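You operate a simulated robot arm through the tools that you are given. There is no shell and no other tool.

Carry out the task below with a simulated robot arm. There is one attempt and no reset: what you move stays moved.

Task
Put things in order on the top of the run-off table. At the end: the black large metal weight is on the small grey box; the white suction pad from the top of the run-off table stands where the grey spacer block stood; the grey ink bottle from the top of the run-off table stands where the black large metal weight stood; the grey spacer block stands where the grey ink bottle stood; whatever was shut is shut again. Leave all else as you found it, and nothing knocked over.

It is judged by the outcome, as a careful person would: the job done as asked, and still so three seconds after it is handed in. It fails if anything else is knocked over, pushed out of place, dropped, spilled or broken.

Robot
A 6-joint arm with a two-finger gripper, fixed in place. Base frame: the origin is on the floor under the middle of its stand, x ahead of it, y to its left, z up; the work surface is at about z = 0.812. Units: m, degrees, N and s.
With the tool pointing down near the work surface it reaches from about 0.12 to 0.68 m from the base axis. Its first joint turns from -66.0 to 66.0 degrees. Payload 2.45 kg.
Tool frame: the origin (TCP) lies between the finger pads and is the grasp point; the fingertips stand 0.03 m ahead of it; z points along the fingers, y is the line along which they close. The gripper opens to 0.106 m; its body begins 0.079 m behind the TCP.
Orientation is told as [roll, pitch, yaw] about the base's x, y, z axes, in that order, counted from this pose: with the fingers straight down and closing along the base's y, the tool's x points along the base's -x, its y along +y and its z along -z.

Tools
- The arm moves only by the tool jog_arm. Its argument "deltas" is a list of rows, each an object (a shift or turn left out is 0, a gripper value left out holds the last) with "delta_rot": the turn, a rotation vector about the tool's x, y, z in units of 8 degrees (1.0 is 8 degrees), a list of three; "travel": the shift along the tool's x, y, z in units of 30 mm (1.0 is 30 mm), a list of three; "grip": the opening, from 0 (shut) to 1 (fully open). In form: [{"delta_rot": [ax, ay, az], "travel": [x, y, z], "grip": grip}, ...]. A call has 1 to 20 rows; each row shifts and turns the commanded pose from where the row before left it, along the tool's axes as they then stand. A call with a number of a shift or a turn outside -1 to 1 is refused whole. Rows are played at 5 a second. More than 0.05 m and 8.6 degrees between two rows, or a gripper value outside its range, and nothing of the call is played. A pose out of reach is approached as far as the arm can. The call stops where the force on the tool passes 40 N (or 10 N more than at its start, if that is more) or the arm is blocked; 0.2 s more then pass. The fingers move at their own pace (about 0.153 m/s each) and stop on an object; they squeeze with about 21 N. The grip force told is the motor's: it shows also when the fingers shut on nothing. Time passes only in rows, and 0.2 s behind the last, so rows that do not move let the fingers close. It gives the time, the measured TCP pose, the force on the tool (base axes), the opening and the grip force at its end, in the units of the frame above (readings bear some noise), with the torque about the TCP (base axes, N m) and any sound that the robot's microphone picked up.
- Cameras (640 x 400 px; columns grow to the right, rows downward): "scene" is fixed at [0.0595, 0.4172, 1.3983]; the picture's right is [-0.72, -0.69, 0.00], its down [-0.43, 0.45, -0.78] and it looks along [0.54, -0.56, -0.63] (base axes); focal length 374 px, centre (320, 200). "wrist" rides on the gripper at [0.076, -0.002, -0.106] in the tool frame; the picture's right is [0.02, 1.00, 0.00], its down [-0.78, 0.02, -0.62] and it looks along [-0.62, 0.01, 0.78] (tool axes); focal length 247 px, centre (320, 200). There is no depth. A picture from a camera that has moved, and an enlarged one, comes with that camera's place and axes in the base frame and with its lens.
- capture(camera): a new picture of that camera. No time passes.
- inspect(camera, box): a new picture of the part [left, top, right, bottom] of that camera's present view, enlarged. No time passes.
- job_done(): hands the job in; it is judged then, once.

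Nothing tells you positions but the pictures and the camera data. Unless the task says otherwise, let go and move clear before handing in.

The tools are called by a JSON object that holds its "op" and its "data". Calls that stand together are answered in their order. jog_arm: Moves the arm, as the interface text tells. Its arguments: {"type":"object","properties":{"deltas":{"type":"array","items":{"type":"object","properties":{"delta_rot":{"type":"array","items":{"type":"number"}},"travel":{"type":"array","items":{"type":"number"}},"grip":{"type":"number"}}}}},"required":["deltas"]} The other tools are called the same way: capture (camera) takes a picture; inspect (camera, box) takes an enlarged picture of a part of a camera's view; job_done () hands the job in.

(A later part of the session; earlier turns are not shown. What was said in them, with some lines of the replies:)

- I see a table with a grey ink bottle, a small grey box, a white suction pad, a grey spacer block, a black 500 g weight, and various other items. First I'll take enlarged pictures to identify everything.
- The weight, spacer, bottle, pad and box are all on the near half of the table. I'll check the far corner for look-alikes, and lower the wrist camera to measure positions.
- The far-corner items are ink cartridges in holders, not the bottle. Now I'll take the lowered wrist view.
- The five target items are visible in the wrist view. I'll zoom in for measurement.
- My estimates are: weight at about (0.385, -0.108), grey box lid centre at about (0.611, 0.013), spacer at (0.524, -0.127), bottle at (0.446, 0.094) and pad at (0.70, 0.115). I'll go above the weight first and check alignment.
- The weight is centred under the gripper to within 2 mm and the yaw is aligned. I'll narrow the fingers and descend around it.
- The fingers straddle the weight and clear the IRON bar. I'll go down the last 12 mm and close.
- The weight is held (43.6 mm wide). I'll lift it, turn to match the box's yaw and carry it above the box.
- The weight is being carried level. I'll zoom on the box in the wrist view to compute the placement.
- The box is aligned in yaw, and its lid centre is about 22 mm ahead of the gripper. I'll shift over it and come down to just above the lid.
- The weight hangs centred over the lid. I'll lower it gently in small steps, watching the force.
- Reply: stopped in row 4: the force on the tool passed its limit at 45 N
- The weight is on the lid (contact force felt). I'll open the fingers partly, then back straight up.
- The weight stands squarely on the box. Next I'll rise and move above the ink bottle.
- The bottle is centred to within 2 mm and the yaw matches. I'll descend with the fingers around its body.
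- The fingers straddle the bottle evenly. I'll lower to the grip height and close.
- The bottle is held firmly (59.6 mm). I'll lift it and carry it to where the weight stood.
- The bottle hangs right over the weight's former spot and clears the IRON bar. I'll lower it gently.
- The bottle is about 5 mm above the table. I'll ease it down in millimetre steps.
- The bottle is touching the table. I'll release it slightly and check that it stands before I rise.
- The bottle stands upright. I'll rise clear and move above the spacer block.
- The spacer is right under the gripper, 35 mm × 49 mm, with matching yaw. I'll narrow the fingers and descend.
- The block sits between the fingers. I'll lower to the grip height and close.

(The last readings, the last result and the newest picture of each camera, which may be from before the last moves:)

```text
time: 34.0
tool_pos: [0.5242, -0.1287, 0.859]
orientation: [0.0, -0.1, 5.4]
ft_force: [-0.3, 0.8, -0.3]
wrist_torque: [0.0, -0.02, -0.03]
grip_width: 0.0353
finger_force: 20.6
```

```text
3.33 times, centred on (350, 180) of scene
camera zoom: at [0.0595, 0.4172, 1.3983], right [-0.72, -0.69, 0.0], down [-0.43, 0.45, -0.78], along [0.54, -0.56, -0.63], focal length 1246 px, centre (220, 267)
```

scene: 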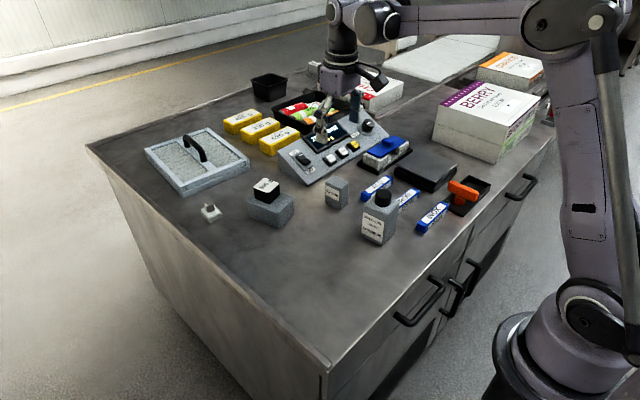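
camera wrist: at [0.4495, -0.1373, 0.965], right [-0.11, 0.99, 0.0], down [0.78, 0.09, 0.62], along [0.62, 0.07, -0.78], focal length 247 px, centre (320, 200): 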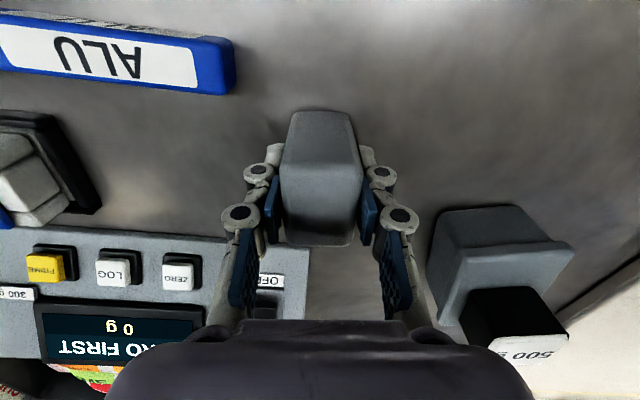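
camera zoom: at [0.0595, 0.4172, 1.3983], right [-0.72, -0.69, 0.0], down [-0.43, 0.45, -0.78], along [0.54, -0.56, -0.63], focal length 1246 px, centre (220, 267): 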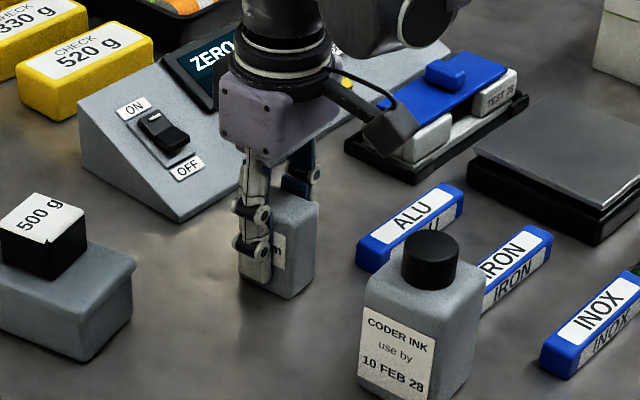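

The spacer is held (35.3 mm). I'll lift it and carry it to the bottle's former spot.

{"op": "jog_arm", "data": {"deltas": [{"travel": [0, 0, -0.2]}, {"travel": [0, 0, -0.7]}, {"travel": [0, 0, -0.9]}, {"travel": [0, 0, -0.9]}, {"travel": [0, 0, -0.9]}, {"travel": [0.13, 0.5, 0]}, {"travel": [0.24, 0.9, 0]}, {"travel": [0.24, 0.9, 0]}, {"travel": [0.24, 0.9, 0]}, {"travel": [0.24, 0.9, 0]}, {"travel": [0.24, 0.9, 0]}, {"travel": [0.24, 0.9, 0]}, {"travel": [0.24, 0.9, 0]}, {"travel": [0.2, 0.77, 0]}, {}, {}]}}

{"op": "capture", "data": {"camera": "wrist"}}

{"op": "capture", "data": {"camera": "scene"}}

```text
time: 37.4
tool_pos: [0.4433, 0.0942, 0.9663]
orientation: [0.0, -0.1, 5.4]
ft_force: [0.7, -0.1, -1.6]
wrist_torque: [0.0, -0.01, -0.02]
grip_width: 0.0353
finger_force: 20.7
```

```text
taken
camera wrist: at [0.3674, 0.0846, 1.0732], right [-0.11, 0.99, 0.0], down [0.78, 0.09, 0.62], along [0.62, 0.07, -0.78], focal length 247 px, centre (320, 200)
```

wrist: 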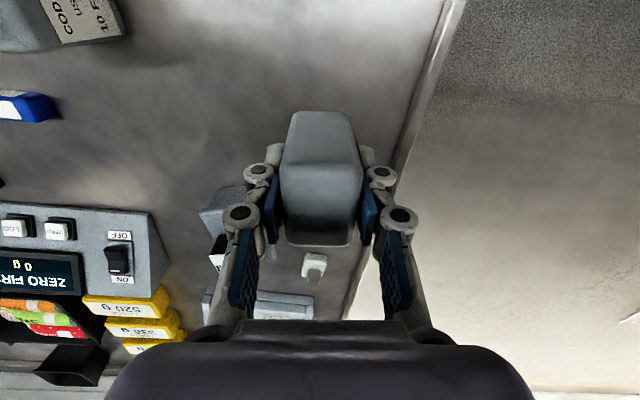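

```text
taken
```

scene: 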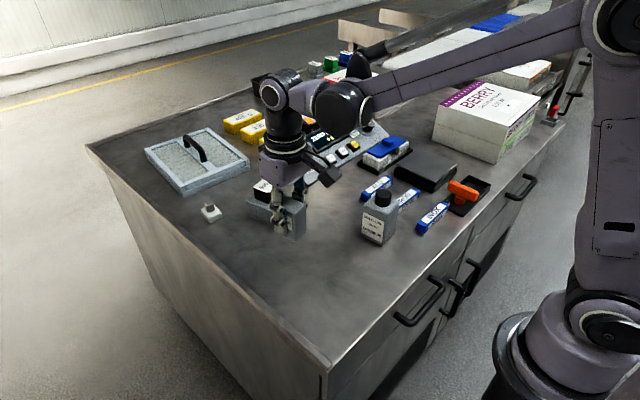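

The spacer is over the bottle's old spot. I'll lower it until it's nearly touching.

{"op": "jog_arm", "data": {"deltas": [{"travel": [0.02, -0.06, 0.4]}, {"travel": [0, 0, 0.8]}, {"travel": [0, 0, 0.8]}, {"travel": [0, 0, 0.8]}, {"travel": [0, 0, 0.4]}, {"travel": [0, 0, 0.15]}, {}, {}]}}

{"op": "inspect", "data": {"camera": "scene", "box": [210, 180, 370, 300]}}

```text
time: 39.2
tool_pos: [0.4437, 0.0894, 0.8654]
orientation: [0.0, 0.0, 5.4]
ft_force: [-0.7, 0.7, -0.5]
wrist_torque: [0.02, 0.02, 0.0]
grip_width: 0.0352
finger_force: 20.8
```

```text
3.33 times, centred on (290, 240) of scene
camera zoom: at [0.0595, 0.4172, 1.3983], right [-0.72, -0.69, 0.0], down [-0.43, 0.45, -0.78], along [0.54, -0.56, -0.63], focal length 1246 px, centre (420, 67)
```

zoom: 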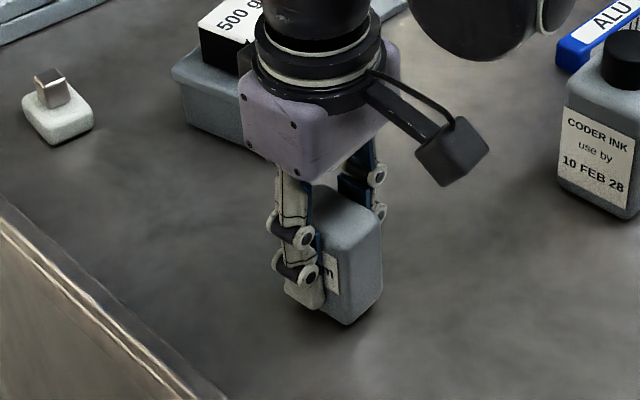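

The block is about 6 mm above the table. I'll ease it down in small steps.

{"op": "jog_arm", "data": {"deltas": [{"travel": [0, 0.04, 0.08]}, {"travel": [0, 0, 0.06]}, {"travel": [0, 0, 0.03]}, {}]}}

```text
time: 40.2
tool_pos: [0.4441, 0.0915, 0.8611]
orientation: [0.0, -0.1, 5.4]
ft_force: [0.0, -0.1, -0.8]
wrist_torque: [0.02, 0.03, -0.01]
grip_width: 0.0355
finger_force: 21.1
```

{"op": "jog_arm", "data": {"deltas": [{"travel": [0, 0, 0.03]}, {"travel": [0, 0, 0.03]}, {}]}}

```text
time: 41.0
tool_pos: [0.4442, 0.0907, 0.8589]
orientation: [0.0, 0.0, 5.4]
ft_force: [-0.4, -0.2, -0.9]
wrist_torque: [-0.04, 0.0, 0.03]
grip_width: 0.0351
finger_force: 21.2
```

{"op": "jog_arm", "data": {"deltas": [{"travel": [0, 0, 0.02]}, {"travel": [0, 0, 0.02]}, {}]}}

```text
time: 41.8
tool_pos: [0.4434, 0.0919, 0.8586]
orientation: [0.1, 0.0, 5.4]
ft_force: [-0.6, 0.8, 16.2]
wrist_torque: [0.02, 0.04, 0.01]
grip_width: 0.0354
finger_force: 20.7
```

The block has touched down. I'll release it and check.

{"op": "jog_arm", "data": {"deltas": [{"travel": [0, 0, -0.02]}, {"grip": 0.55}, {}, {}]}}

{"op": "inspect", "data": {"camera": "scene", "box": [210, 180, 370, 300]}}

{"op": "capture", "data": {"camera": "wrist"}}

```text
time: 42.8
tool_pos: [0.4438, 0.091, 0.8583]
orientation: [0.0, -0.1, 5.4]
ft_force: [-0.2, -0.5, -0.3]
wrist_torque: [0.01, -0.01, -0.01]
grip_width: 0.0584
finger_force: 0.0
```

```text
3.33 times, centred on (290, 240) of scene
camera zoom: at [0.0595, 0.4172, 1.3983], right [-0.72, -0.69, 0.0], down [-0.43, 0.45, -0.78], along [0.54, -0.56, -0.63], focal length 1246 px, centre (420, 67)
```

zoom: 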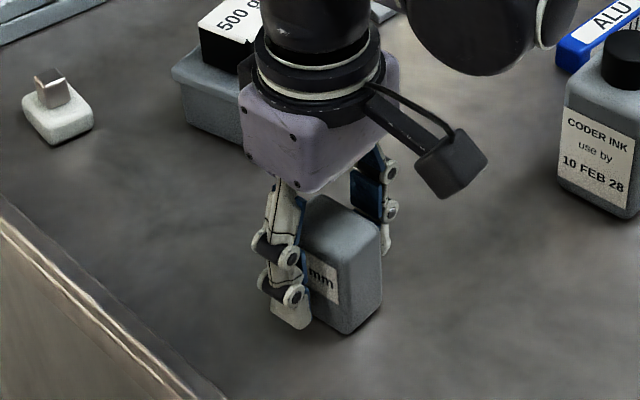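

```text
taken
camera wrist: at [0.3676, 0.0827, 0.965], right [-0.12, 0.99, 0.0], down [0.78, 0.09, 0.62], along [0.62, 0.07, -0.78], focal length 247 px, centre (320, 200)
```

wrist: 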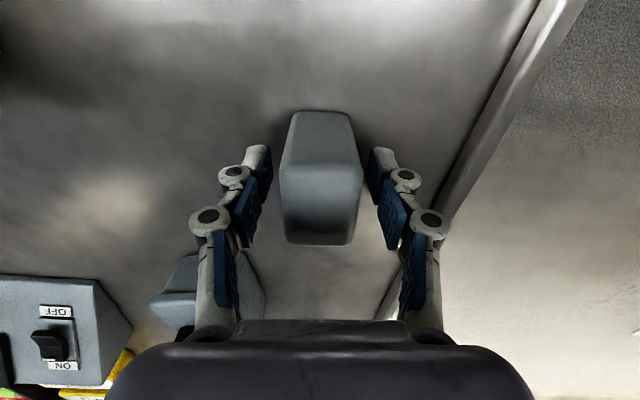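

The spacer stands on the bottle's old spot. I'll rise and move out to look at the suction pad.

{"op": "jog_arm", "data": {"deltas": [{"travel": [0, 0, -0.4]}, {"travel": [0, 0, -0.9]}, {"travel": [0, 0, -1]}, {"travel": [0, 0, -1]}, {"travel": [0, 0, -1]}, {"travel": [0, 0, -1]}, {"travel": [-0.87, 0, 0], "grip": 1}, {"travel": [-0.87, 0, 0]}, {"travel": [-0.87, 0, 0]}, {"travel": [-0.87, 0, 0]}, {"travel": [-0.87, 0, 0]}, {"travel": [-0.87, 0, 0]}, {}, {}]}}

{"op": "capture", "data": {"camera": "wrist"}}

{"op": "inspect", "data": {"camera": "wrist", "box": [270, 120, 430, 220]}}

{"op": "capture", "data": {"camera": "scene"}}

```text
time: 45.8
tool_pos: [0.5986, 0.1064, 1.0178]
orientation: [-0.1, -0.2, 5.5]
ft_force: [-0.2, -0.3, -1.0]
wrist_torque: [0.04, -0.02, 0.0]
grip_width: 0.1059
finger_force: 0.1
```

```text
taken
camera wrist: at [0.524, 0.0973, 1.1241], right [-0.12, 0.99, 0.0], down [0.78, 0.09, 0.62], along [0.62, 0.07, -0.78], focal length 247 px, centre (320, 200)
```

wrist: 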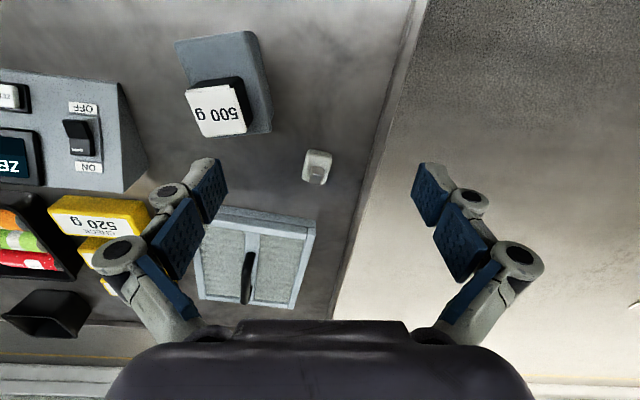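

```text
4.00 times, centred on (350, 170) of wrist
camera zoom: at [0.524, 0.0973, 1.1241], right [-0.12, 0.99, 0.0], down [0.78, 0.09, 0.62], along [0.62, 0.07, -0.78], focal length 988 px, centre (200, 320)
```

zoom: 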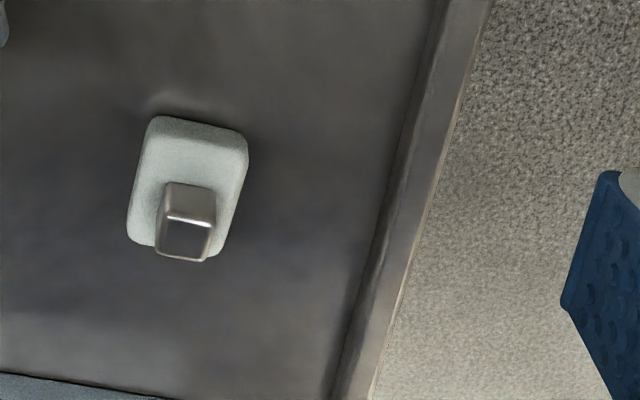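

```text
taken
```

scene: 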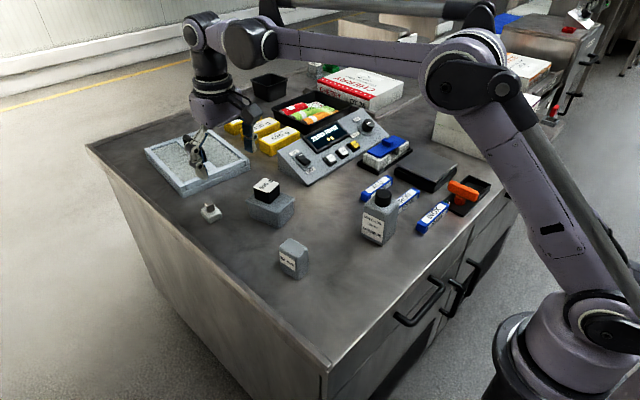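

The suction pad is at about (0.706, 0.113), roughly 0.715 m out, so I'll need to tilt the fingers outward to reach it. I'll take closer looks at its shape first.

{"op": "inspect", "data": {"camera": "wrist", "box": [290, 140, 350, 195]}}

{"op": "inspect", "data": {"camera": "scene", "box": [185, 190, 235, 230]}}

{"op": "inspect", "data": {"camera": "scene", "box": [140, 100, 340, 240]}}

```text
7.27 times, centred on (320, 168) of wrist
camera zoom: at [0.524, 0.0973, 1.1241], right [-0.12, 0.99, 0.0], down [0.78, 0.09, 0.62], along [0.62, 0.07, -0.78], focal length 1796 px, centre (320, 436)
```

zoom: 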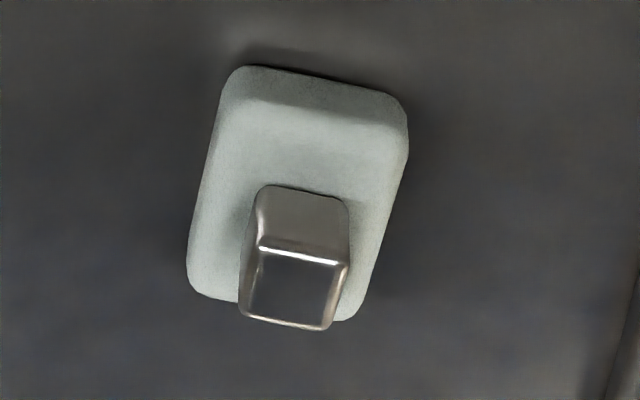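

```text
10.00 times, centred on (210, 210) of scene
camera zoom: at [0.0595, 0.4172, 1.3983], right [-0.72, -0.69, 0.0], down [-0.43, 0.45, -0.78], along [0.54, -0.56, -0.63], focal length 3737 px, centre (1420, 100)
```

zoom: 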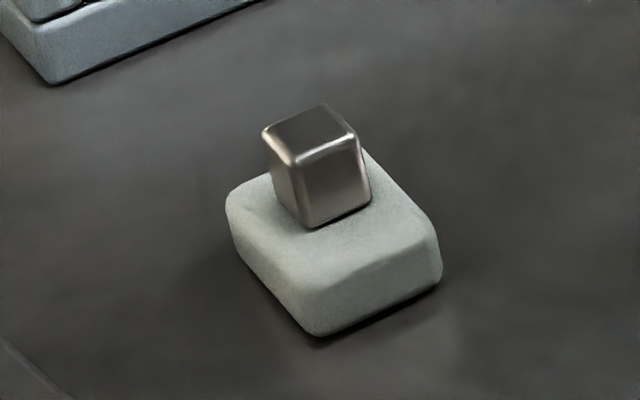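

```text
2.86 times, centred on (240, 170) of scene
camera zoom: at [0.0595, 0.4172, 1.3983], right [-0.72, -0.69, 0.0], down [-0.43, 0.45, -0.78], along [0.54, -0.56, -0.63], focal length 1068 px, centre (549, 286)
```

zoom: 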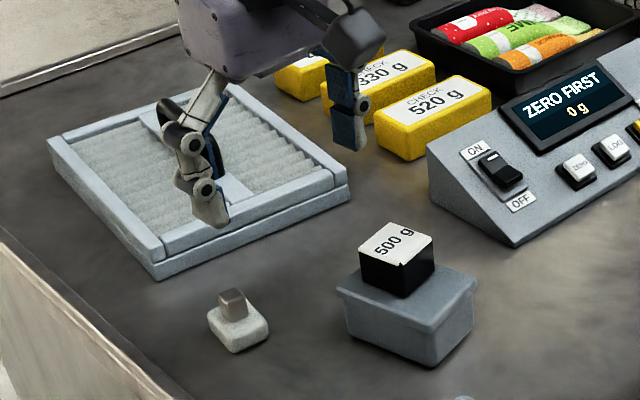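

The pad has a 16 mm metal post on a 47×32 mm base, with its yaw near -6.5°, and I'll grip it by the post. I'll turn to that yaw, tilt the fingers 16° outward and move above it to test the reach.

{"op": "jog_arm", "data": {"deltas": [{"delta_rot": [0, 0, 0.75], "grip": 0.6}, {"delta_rot": [0, 0, 0.75]}, {"delta_rot": [0, -1, 0]}, {"delta_rot": [0, -1, 0]}, {"travel": [-0.888, 0.161, 0.255]}, {"travel": [-0.888, 0.161, 0.255]}, {"travel": [-0.888, 0.161, 0.255]}, {"travel": [-0.888, 0.161, 0.255]}, {}, {}]}}

{"op": "capture", "data": {"camera": "wrist"}}

{"op": "capture", "data": {"camera": "scene"}}

```text
time: 48.0
tool_pos: [0.7112, 0.1119, 1.0172]
orientation: [0.1, -16.0, -6.7]
ft_force: [0.2, 0.0, 0.0]
wrist_torque: [-0.02, -0.01, -0.01]
grip_width: 0.0637
finger_force: 0.1
```

```text
taken
camera wrist: at [0.6097, 0.1234, 1.0987], right [0.1, 1.0, -0.01], down [0.58, -0.05, 0.81], along [0.81, -0.08, -0.58], focal length 247 px, centre (320, 200)
```

wrist: 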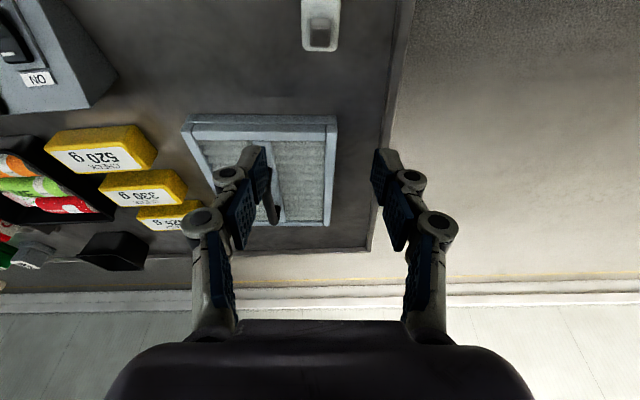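

```text
taken
```

scene: 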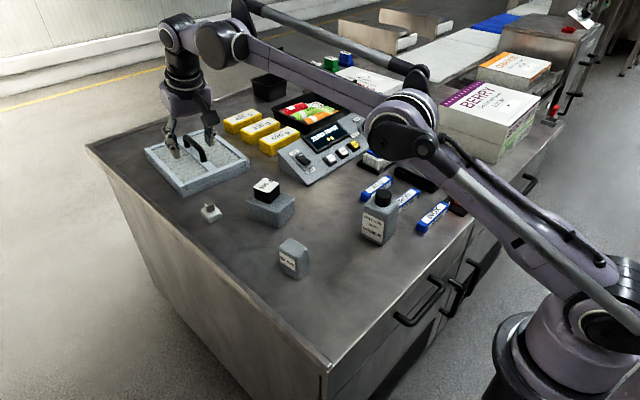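

The arm reaches this tilted pose. I'll measure the pad's alignment from here.

{"op": "inspect", "data": {"camera": "wrist", "box": [280, 0, 380, 62]}}

```text
6.40 times, centred on (330, 31) of wrist
camera zoom: at [0.6097, 0.1234, 1.0987], right [0.1, 1.0, -0.01], down [0.58, -0.05, 0.81], along [0.81, -0.08, -0.58], focal length 1581 px, centre (256, 1282)
```

zoom: 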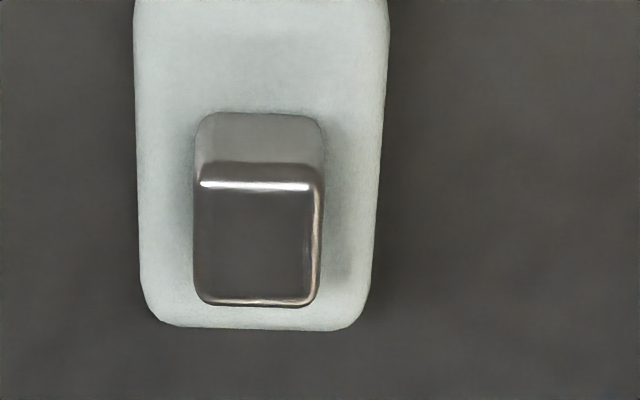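

The post is aligned, about 5 mm nearer than the tool point. I'll descend along the tilt to just above the post.

{"op": "jog_arm", "data": {"deltas": [{"travel": [0.283, -0.015, 0.734]}, {"travel": [0.283, -0.015, 0.734]}, {"travel": [0.283, -0.015, 0.734]}, {"travel": [0.283, -0.015, 0.734]}, {"travel": [0.283, -0.015, 0.734]}, {}, {}]}}

{"op": "capture", "data": {"camera": "wrist"}}

{"op": "inspect", "data": {"camera": "wrist", "box": [260, 50, 380, 150]}}

{"op": "inspect", "data": {"camera": "scene", "box": [150, 130, 290, 240]}}

```text
time: 49.6
tool_pos: [0.7, 0.1108, 0.9013]
orientation: [0.1, -16.2, -6.6]
ft_force: [0.4, 0.2, 0.4]
wrist_torque: [0.03, 0.02, 0.03]
grip_width: 0.0634
finger_force: 0.0
```

```text
taken
camera wrist: at [0.5981, 0.1217, 0.9821], right [0.09, 1.0, -0.01], down [0.58, -0.05, 0.81], along [0.81, -0.08, -0.58], focal length 247 px, centre (320, 200)
```

wrist: 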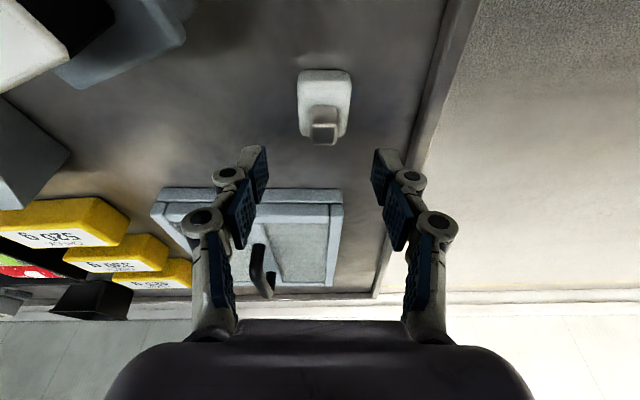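

```text
4.00 times, centred on (320, 100) of wrist
camera zoom: at [0.5981, 0.1217, 0.9821], right [0.09, 1.0, -0.01], down [0.58, -0.05, 0.81], along [0.81, -0.08, -0.58], focal length 988 px, centre (320, 600)
```

zoom: 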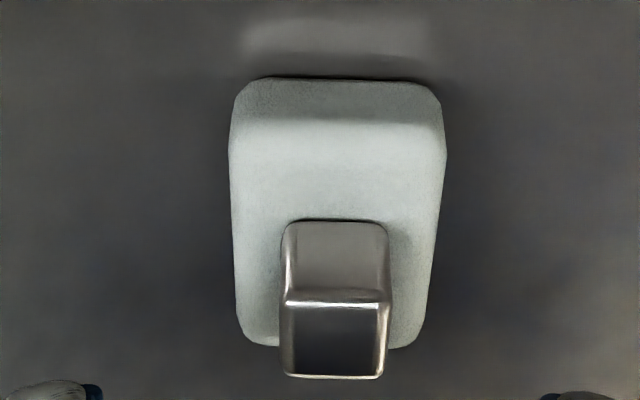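

```text
3.64 times, centred on (220, 185) of scene
camera zoom: at [0.0595, 0.4172, 1.3983], right [-0.72, -0.69, 0.0], down [-0.43, 0.45, -0.78], along [0.54, -0.56, -0.63], focal length 1359 px, centre (684, 254)
```

zoom: 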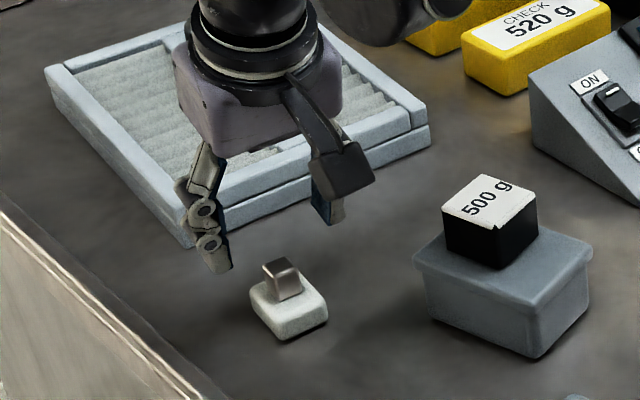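

By triangulating the two views I get the post's top at about z 0.854 and its foot at about 0.836. I'll lower so the fingertips sit just above the pad's base, around the post.

{"op": "jog_arm", "data": {"deltas": [{"travel": [0.2, 0.017, 0.5], "grip": 0.45}, {"travel": [0.2, 0.017, 0.49]}, {}, {}]}}

{"op": "inspect", "data": {"camera": "wrist", "box": [220, 90, 420, 215]}}

{"op": "inspect", "data": {"camera": "scene", "box": [175, 160, 255, 225]}}

```text
time: 50.6
tool_pos: [0.6975, 0.1129, 0.8672]
orientation: [0.1, -16.1, -6.6]
ft_force: [0.4, -0.6, 0.5]
wrist_torque: [-0.02, 0.02, 0.01]
grip_width: 0.0478
finger_force: 0.1
```

```text
3.20 times, centred on (320, 152) of wrist
camera zoom: at [0.5954, 0.1229, 0.9494], right [0.09, 1.0, -0.01], down [0.58, -0.05, 0.81], along [0.81, -0.08, -0.58], focal length 790 px, centre (320, 352)
```

zoom: 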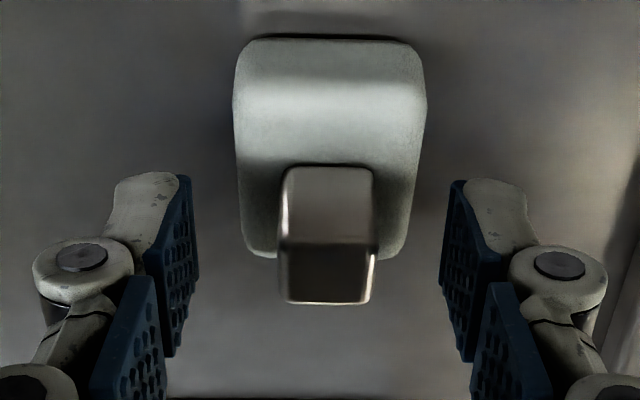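

```text
6.15 times, centred on (215, 192) of scene
camera zoom: at [0.0595, 0.4172, 1.3983], right [-0.72, -0.69, 0.0], down [-0.43, 0.45, -0.78], along [0.54, -0.56, -0.63], focal length 2300 px, centre (966, 246)
```

zoom: 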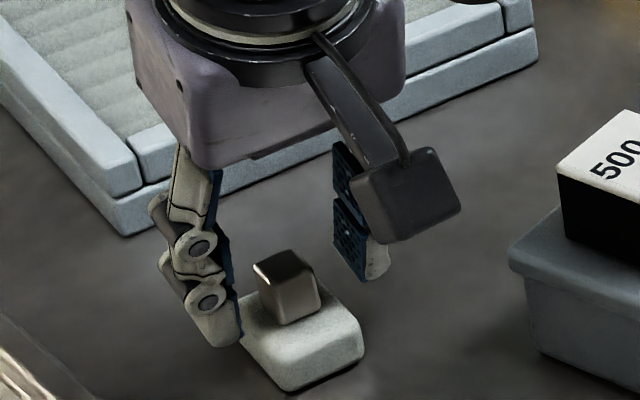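

The fingers are lined up with the post. I'll raise 3 mm so the tips clear the pad's base, then close on the post.

{"op": "jog_arm", "data": {"deltas": [{"travel": [-0.03, 0.04, -0.1]}, {}, {"grip": 0.05}, {}, {}, {}]}}

{"op": "inspect", "data": {"camera": "wrist", "box": [220, 90, 420, 215]}}

{"op": "inspect", "data": {"camera": "scene", "box": [175, 160, 255, 225]}}

```text
time: 52.0
tool_pos: [0.6986, 0.1144, 0.8712]
orientation: [0.1, -16.1, -6.6]
ft_force: [-0.1, 1.2, 1.6]
wrist_torque: [0.02, -0.01, 0.0]
grip_width: 0.0172
finger_force: 21.1
```

```text
3.20 times, centred on (320, 152) of wrist
camera zoom: at [0.596, 0.1243, 0.9528], right [0.09, 1.0, 0.0], down [0.58, -0.05, 0.81], along [0.81, -0.08, -0.58], focal length 790 px, centre (320, 352)
```

zoom: 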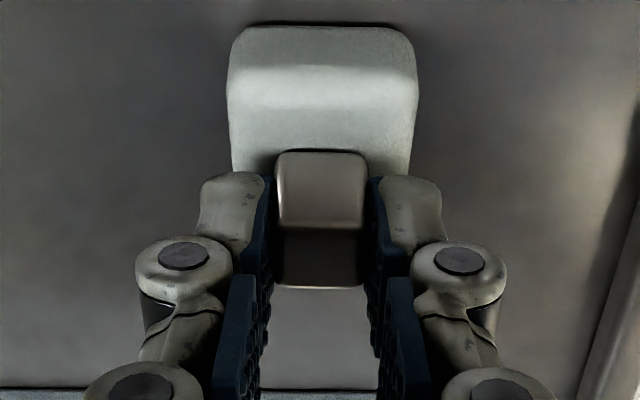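

```text
6.15 times, centred on (215, 192) of scene
camera zoom: at [0.0594, 0.4172, 1.3983], right [-0.72, -0.69, 0.0], down [-0.43, 0.45, -0.78], along [0.54, -0.56, -0.63], focal length 2300 px, centre (966, 246)
```

zoom: 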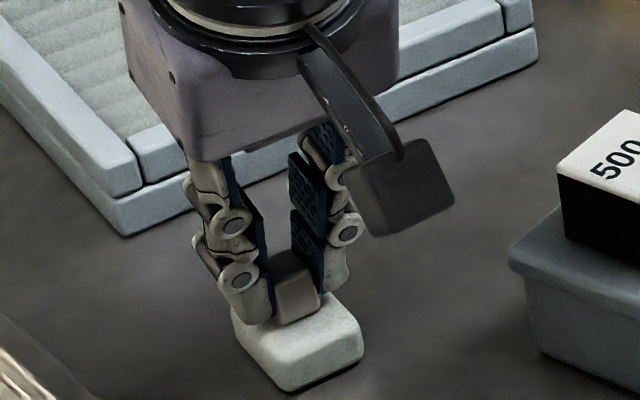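

The post is held (17.2 mm). I'll lift high, keeping the same tilt, and carry the pad over the box and weight to above the spacer's old spot.

{"op": "jog_arm", "data": {"deltas": [{"travel": [-0.06, 0, -0.2]}, {"travel": [-0.245, 0, -0.857]}, {"travel": [-0.245, 0, -0.857]}, {"travel": [-0.245, 0, -0.857]}, {"travel": [-0.245, 0, -0.857]}, {"travel": [-0.245, 0, -0.857]}, {}]}}

{"op": "capture", "data": {"camera": "wrist"}}

{"op": "capture", "data": {"camera": "scene"}}

```text
time: 53.6
tool_pos: [0.6978, 0.114, 1.0108]
orientation: [0.2, -16.1, -6.6]
ft_force: [-0.4, 0.1, -0.7]
wrist_torque: [-0.01, -0.01, 0.01]
grip_width: 0.0173
finger_force: 21.2
```

```text
taken
camera wrist: at [0.5957, 0.1249, 1.0931], right [0.09, 1.0, -0.01], down [0.58, -0.05, 0.81], along [0.81, -0.08, -0.58], focal length 247 px, centre (320, 200)
```

wrist: 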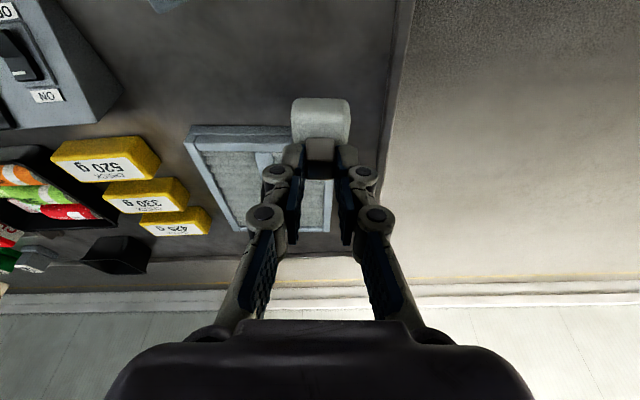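

```text
taken
```

scene: 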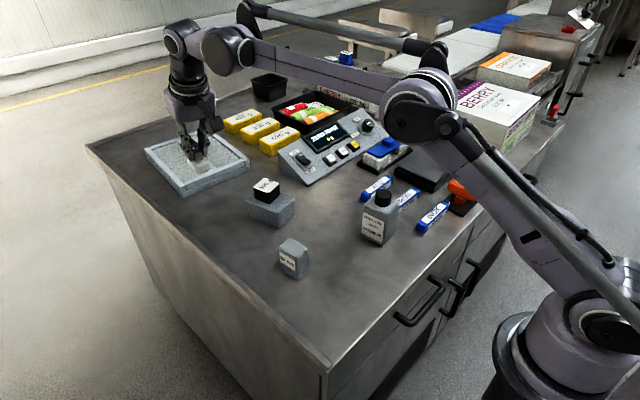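

The pad is held without slipping. Now I'll translate to above the spacer's old spot.

{"op": "jog_arm", "data": {"deltas": [{"travel": [0.471, -0.863, -0.135]}, {"travel": [0.471, -0.863, -0.135]}, {"travel": [0.471, -0.863, -0.135]}, {"travel": [0.471, -0.863, -0.135]}, {"travel": [0.471, -0.863, -0.135]}, {"travel": [0.471, -0.863, -0.135]}, {"travel": [0.471, -0.863, -0.135]}, {"travel": [0.471, -0.863, -0.135]}, {"travel": [0.471, -0.863, -0.135]}, {"travel": [0.471, -0.863, -0.135]}, {}, {"delta_rot": [0.2205, 0, 0.769]}, {"delta_rot": [0.2205, 0, 0.769]}, {"delta_rot": [0.2205, 0, 0.769]}, {"delta_rot": [0.2205, 0, 0.769]}, {"delta_rot": [0.2205, 0, 0.769]}, {}, {}]}}

{"op": "capture", "data": {"camera": "wrist"}}

{"op": "capture", "data": {"camera": "scene"}}

```text
time: 57.4
tool_pos: [0.5207, -0.1255, 1.0122]
orientation: [0.2, -16.1, -38.7]
ft_force: [0.0, 0.2, -0.4]
wrist_torque: [0.0, 0.01, 0.01]
grip_width: 0.0171
finger_force: 21.0
```

```text
taken
camera wrist: at [0.4406, -0.0628, 1.093], right [0.61, 0.79, 0.0], down [0.46, -0.35, 0.81], along [0.64, -0.5, -0.58], focal length 247 px, centre (320, 200)
```

wrist: 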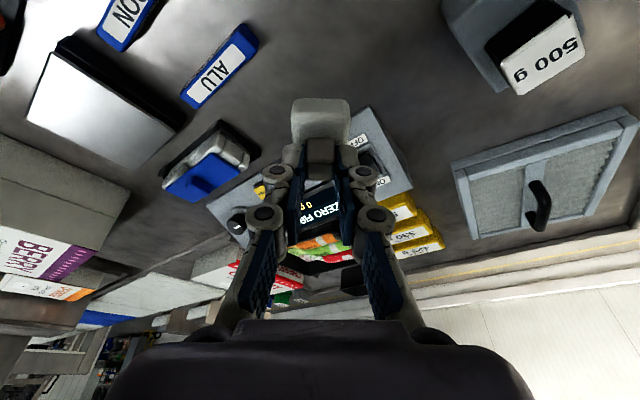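

```text
taken
```

scene: 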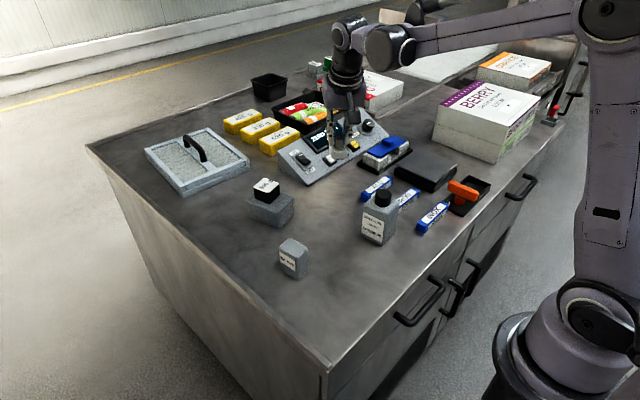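

The pad is right over the spacer's old spot, and the turned yaw keeps the camera clear of the bottle. I'll lower it.

{"op": "jog_arm", "data": {"deltas": [{"travel": [0.239, 0, 0.833]}, {"travel": [0.239, 0, 0.833]}, {"travel": [0.239, 0, 0.833]}, {"travel": [0.239, 0, 0.833]}, {"travel": [0.239, 0, 0.833]}, {}, {}]}}

{"op": "capture", "data": {"camera": "wrist"}}

{"op": "inspect", "data": {"camera": "scene", "box": [270, 120, 430, 240]}}

```text
time: 59.0
tool_pos: [0.5209, -0.126, 0.8811]
orientation: [0.1, -16.1, -38.5]
ft_force: [0.2, -0.6, -0.5]
wrist_torque: [0.0, -0.04, -0.02]
grip_width: 0.0172
finger_force: 21.2
```

```text
taken
camera wrist: at [0.4407, -0.0622, 0.963], right [0.61, 0.79, 0.0], down [0.46, -0.35, 0.81], along [0.64, -0.5, -0.58], focal length 247 px, centre (320, 200)
```

wrist: 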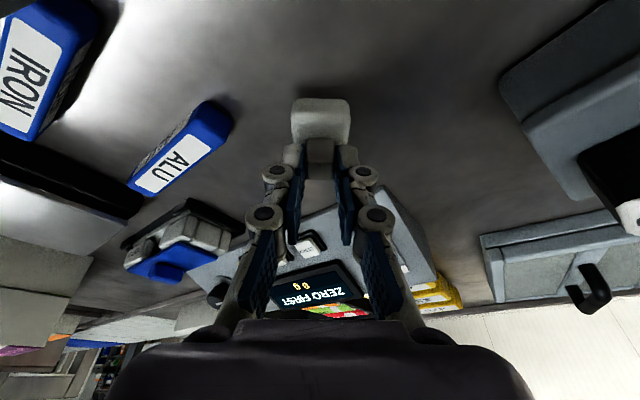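

```text
3.33 times, centred on (350, 180) of scene
camera zoom: at [0.0595, 0.4172, 1.3983], right [-0.72, -0.69, 0.0], down [-0.43, 0.45, -0.78], along [0.54, -0.56, -0.63], focal length 1246 px, centre (220, 267)
```

zoom: 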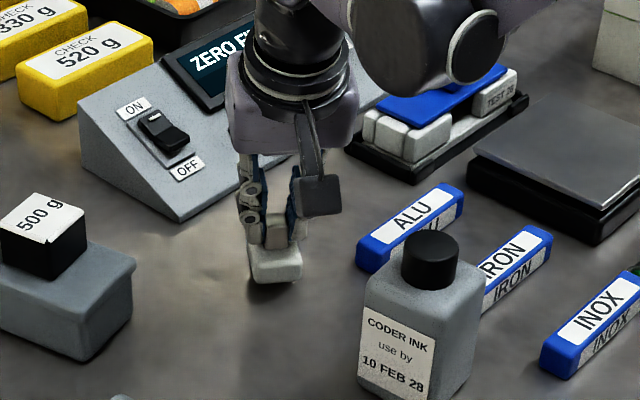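

The pad is about 1 cm above the table, over the right spot. I'll ease it down in small steps.

{"op": "jog_arm", "data": {"deltas": [{"travel": [0.03, 0, 0.1]}, {"travel": [0.03, 0, 0.1]}, {"travel": [0.01, 0, 0.03]}, {}]}}

```text
time: 60.0
tool_pos: [0.5211, -0.1253, 0.8743]
orientation: [0.2, -16.1, -38.8]
ft_force: [0.0, -0.1, -0.6]
wrist_torque: [0.03, 0.02, 0.01]
grip_width: 0.0169
finger_force: 20.9
```

{"op": "jog_arm", "data": {"deltas": [{"travel": [0.01, 0, 0.032]}, {"travel": [0.01, 0, 0.032]}, {}]}}

```text
time: 60.8
tool_pos: [0.5216, -0.1258, 0.8721]
orientation: [0.1, -16.0, -38.7]
ft_force: [-0.1, -1.5, 0.0]
wrist_torque: [0.02, 0.0, -0.01]
grip_width: 0.0172
finger_force: 20.9
```

{"op": "jog_arm", "data": {"deltas": [{"travel": [0.006, 0, 0.02]}, {"travel": [0.006, 0, 0.02]}, {}]}}

```text
time: 61.6
tool_pos: [0.5217, -0.1261, 0.8715]
orientation: [0.1, -16.1, -38.6]
ft_force: [-2.3, 1.2, 12.6]
wrist_torque: [-0.02, 0.02, -0.02]
grip_width: 0.0171
finger_force: 21.4
```

The pad has touched down. I'll ease off and release.

{"op": "jog_arm", "data": {"deltas": [{"travel": [-0.005, 0, -0.018]}, {"grip": 0.4}, {}, {}]}}

{"op": "inspect", "data": {"camera": "wrist", "box": [220, 90, 420, 215]}}

{"op": "inspect", "data": {"camera": "scene", "box": [270, 120, 430, 240]}}

```text
time: 62.6
tool_pos: [0.5211, -0.1253, 0.8719]
orientation: [0.1, -16.0, -38.6]
ft_force: [-0.5, -0.1, -1.1]
wrist_torque: [0.02, 0.01, 0.0]
grip_width: 0.0424
finger_force: 0.2
```

```text
3.20 times, centred on (320, 152) of wrist
camera zoom: at [0.4403, -0.0627, 0.953], right [0.61, 0.79, 0.0], down [0.46, -0.35, 0.81], along [0.64, -0.5, -0.58], focal length 790 px, centre (320, 352)
```

zoom: 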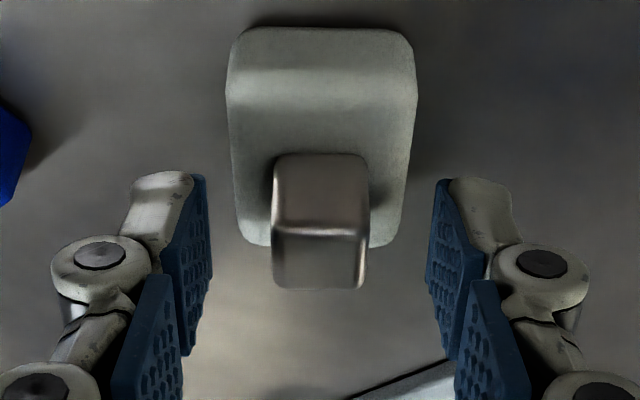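

```text
3.33 times, centred on (350, 180) of scene
camera zoom: at [0.0595, 0.4172, 1.3983], right [-0.72, -0.69, 0.0], down [-0.43, 0.45, -0.78], along [0.54, -0.56, -0.63], focal length 1246 px, centre (220, 267)
```

zoom: 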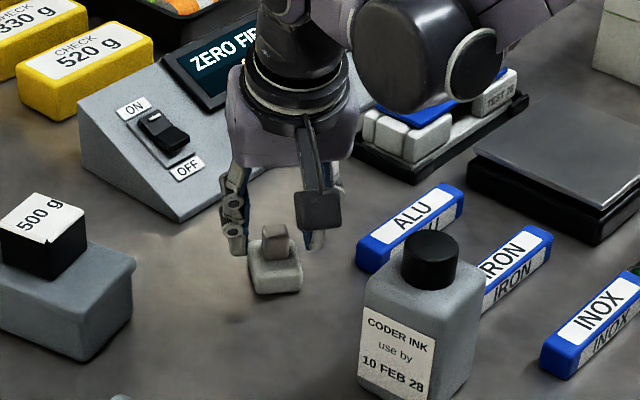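

The pad is standing free between the fingers. I'll rise straight up and check the whole scene.

{"op": "jog_arm", "data": {"deltas": [{"travel": [-0.08, 0, -0.28]}, {"travel": [-0.245, 0, -0.857]}, {"travel": [-0.245, 0, -0.857]}, {"travel": [-0.245, 0, -0.857]}, {"travel": [-0.245, 0, -0.857]}, {"travel": [-0.245, 0, -0.857]}, {"travel": [-0.245, 0, -0.857]}, {"delta_rot": [0, 1, 0]}, {"delta_rot": [0, 1, 0]}, {"delta_rot": [0, 0, -0.8]}, {"delta_rot": [0, 0, -0.8]}, {"delta_rot": [0, 0, -0.8]}, {"delta_rot": [0, 0, -0.8]}, {"delta_rot": [0, 0, -0.8]}, {}, {}]}}

{"op": "capture", "data": {"camera": "wrist"}}

{"op": "capture", "data": {"camera": "scene"}}

{"op": "inspect", "data": {"camera": "wrist", "box": [250, 50, 410, 150]}}

```text
time: 66.0
tool_pos: [0.5202, -0.1253, 1.0411]
orientation: [0.2, -0.1, -6.6]
ft_force: [0.6, 0.7, -1.1]
wrist_torque: [0.02, -0.02, 0.01]
grip_width: 0.0427
finger_force: 0.0
```

```text
taken
camera wrist: at [0.4449, -0.118, 1.1472], right [0.09, 1.0, 0.0], down [0.78, -0.07, 0.62], along [0.62, -0.06, -0.78], focal length 247 px, centre (320, 200)
```

wrist: 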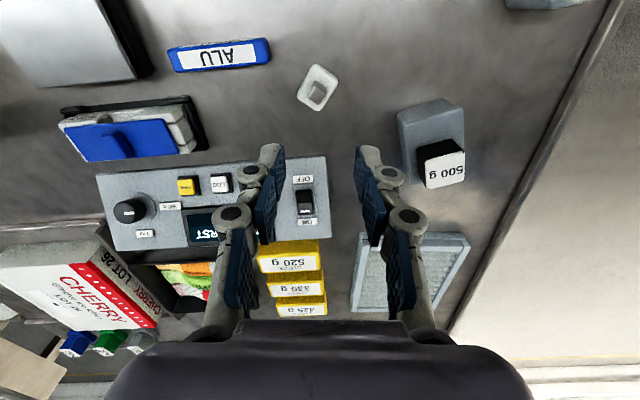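

```text
taken
```

scene: 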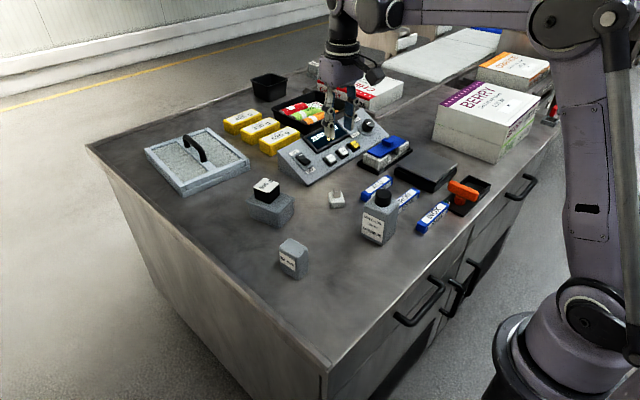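

```text
4.00 times, centred on (330, 100) of wrist
camera zoom: at [0.4449, -0.118, 1.1472], right [0.09, 1.0, 0.0], down [0.78, -0.07, 0.62], along [0.62, -0.06, -0.78], focal length 988 px, centre (280, 600)
```

zoom: 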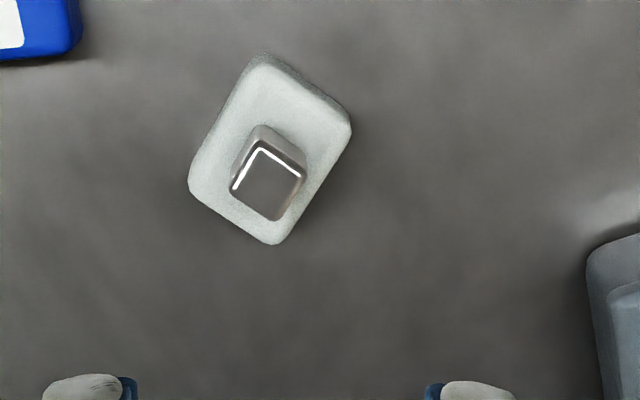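

All four items are in place, and the pad stands within a few millimetres of the spacer's old centre. I'll retract the arm to its starting area and do a final check.

{"op": "jog_arm", "data": {"deltas": [{"travel": [0, 0, -0.9]}, {"travel": [0, 0, -0.9]}, {"travel": [0.9, 0.3, -0.06]}, {"travel": [0.9, 0.3, -0.06]}, {"travel": [0.9, 0.3, -0.06]}, {"travel": [0.9, 0.3, -0.06]}, {"travel": [0.9, 0.3, -0.06]}, {"travel": [0.9, 0.3, -0.06]}, {"travel": [0.9, 0.3, -0.06]}, {"travel": [0.9, 0.3, -0.06]}, {"delta_rot": [0, 0, -0.82], "grip": 1}, {}, {}, {}, {}]}}

{"op": "capture", "data": {"camera": "scene"}}

{"op": "capture", "data": {"camera": "wrist"}}

{"op": "inspect", "data": {"camera": "scene", "box": [220, 150, 480, 290]}}

```text
time: 69.2
tool_pos: [0.3153, -0.0274, 1.1087]
orientation: [0.1, -0.1, -0.1]
ft_force: [-0.5, -0.4, -0.4]
wrist_torque: [0.01, -0.01, -0.02]
grip_width: 0.1061
finger_force: 0.1
```

```text
taken
```

scene: 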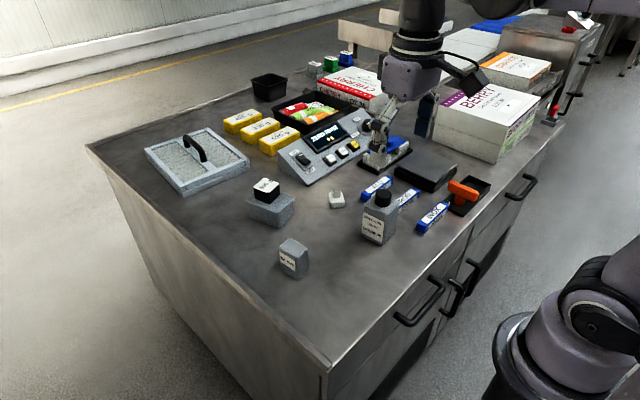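

```text
taken
camera wrist: at [0.2381, -0.0303, 1.2154], right [-0.02, 1.0, 0.0], down [0.78, 0.02, 0.62], along [0.62, 0.01, -0.78], focal length 247 px, centre (320, 200)
```

wrist: 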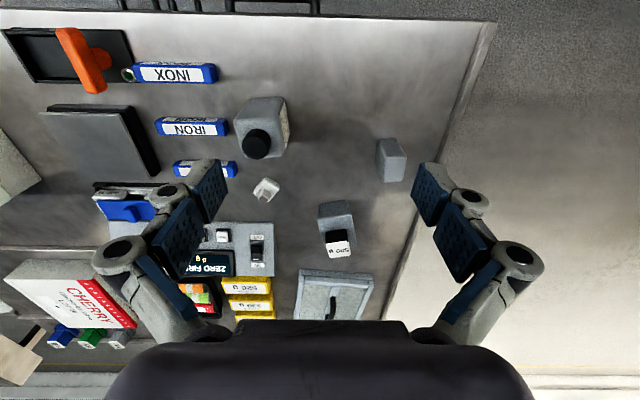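

```text
2.46 times, centred on (350, 220) of scene
camera zoom: at [0.0595, 0.4172, 1.3983], right [-0.72, -0.69, 0.0], down [-0.43, 0.45, -0.78], along [0.54, -0.56, -0.63], focal length 920 px, centre (246, 151)
```

zoom: 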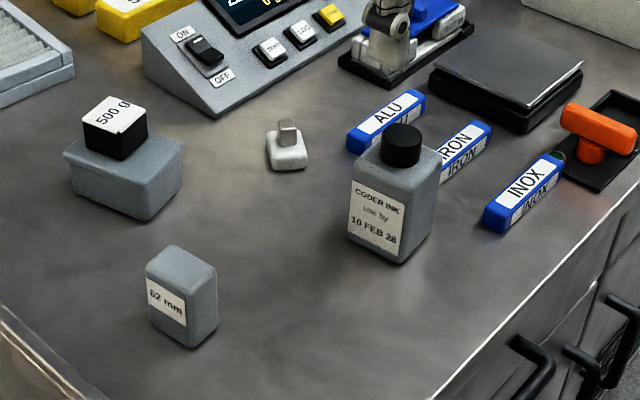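

The weight is on the grey box, the bottle is on the weight's spot, the spacer is on the bottle's spot and the pad is on the spacer's spot. All four stand steady, nothing else has moved, every drawer is shut and the arm is clear, so I'm handing the job in.

{"op": "job_done", "data": {}}

```text
The job is handed in.
```

The job is finished and handed in; I haven't been told the verdict. In the last pictures before hand-in, everything was where you asked and standing upright:

- **Black 500 g weight:** it sits centred on the small grey box.
- **Grey ink bottle:** it stands where the weight was.
- **Grey spacer block:** it stands where the ink bottle was.
- **White suction pad:** it stands where the spacer was, about 3–4 mm off the old centre by my estimate. It is turned about 32° from how it first faced, so that the gripper's camera stayed clear of the bottle.

I didn't open anything, and the drawers were still shut at the end. Nothing else on the table looked moved, and the arm is back at its starting position, clear of the table.
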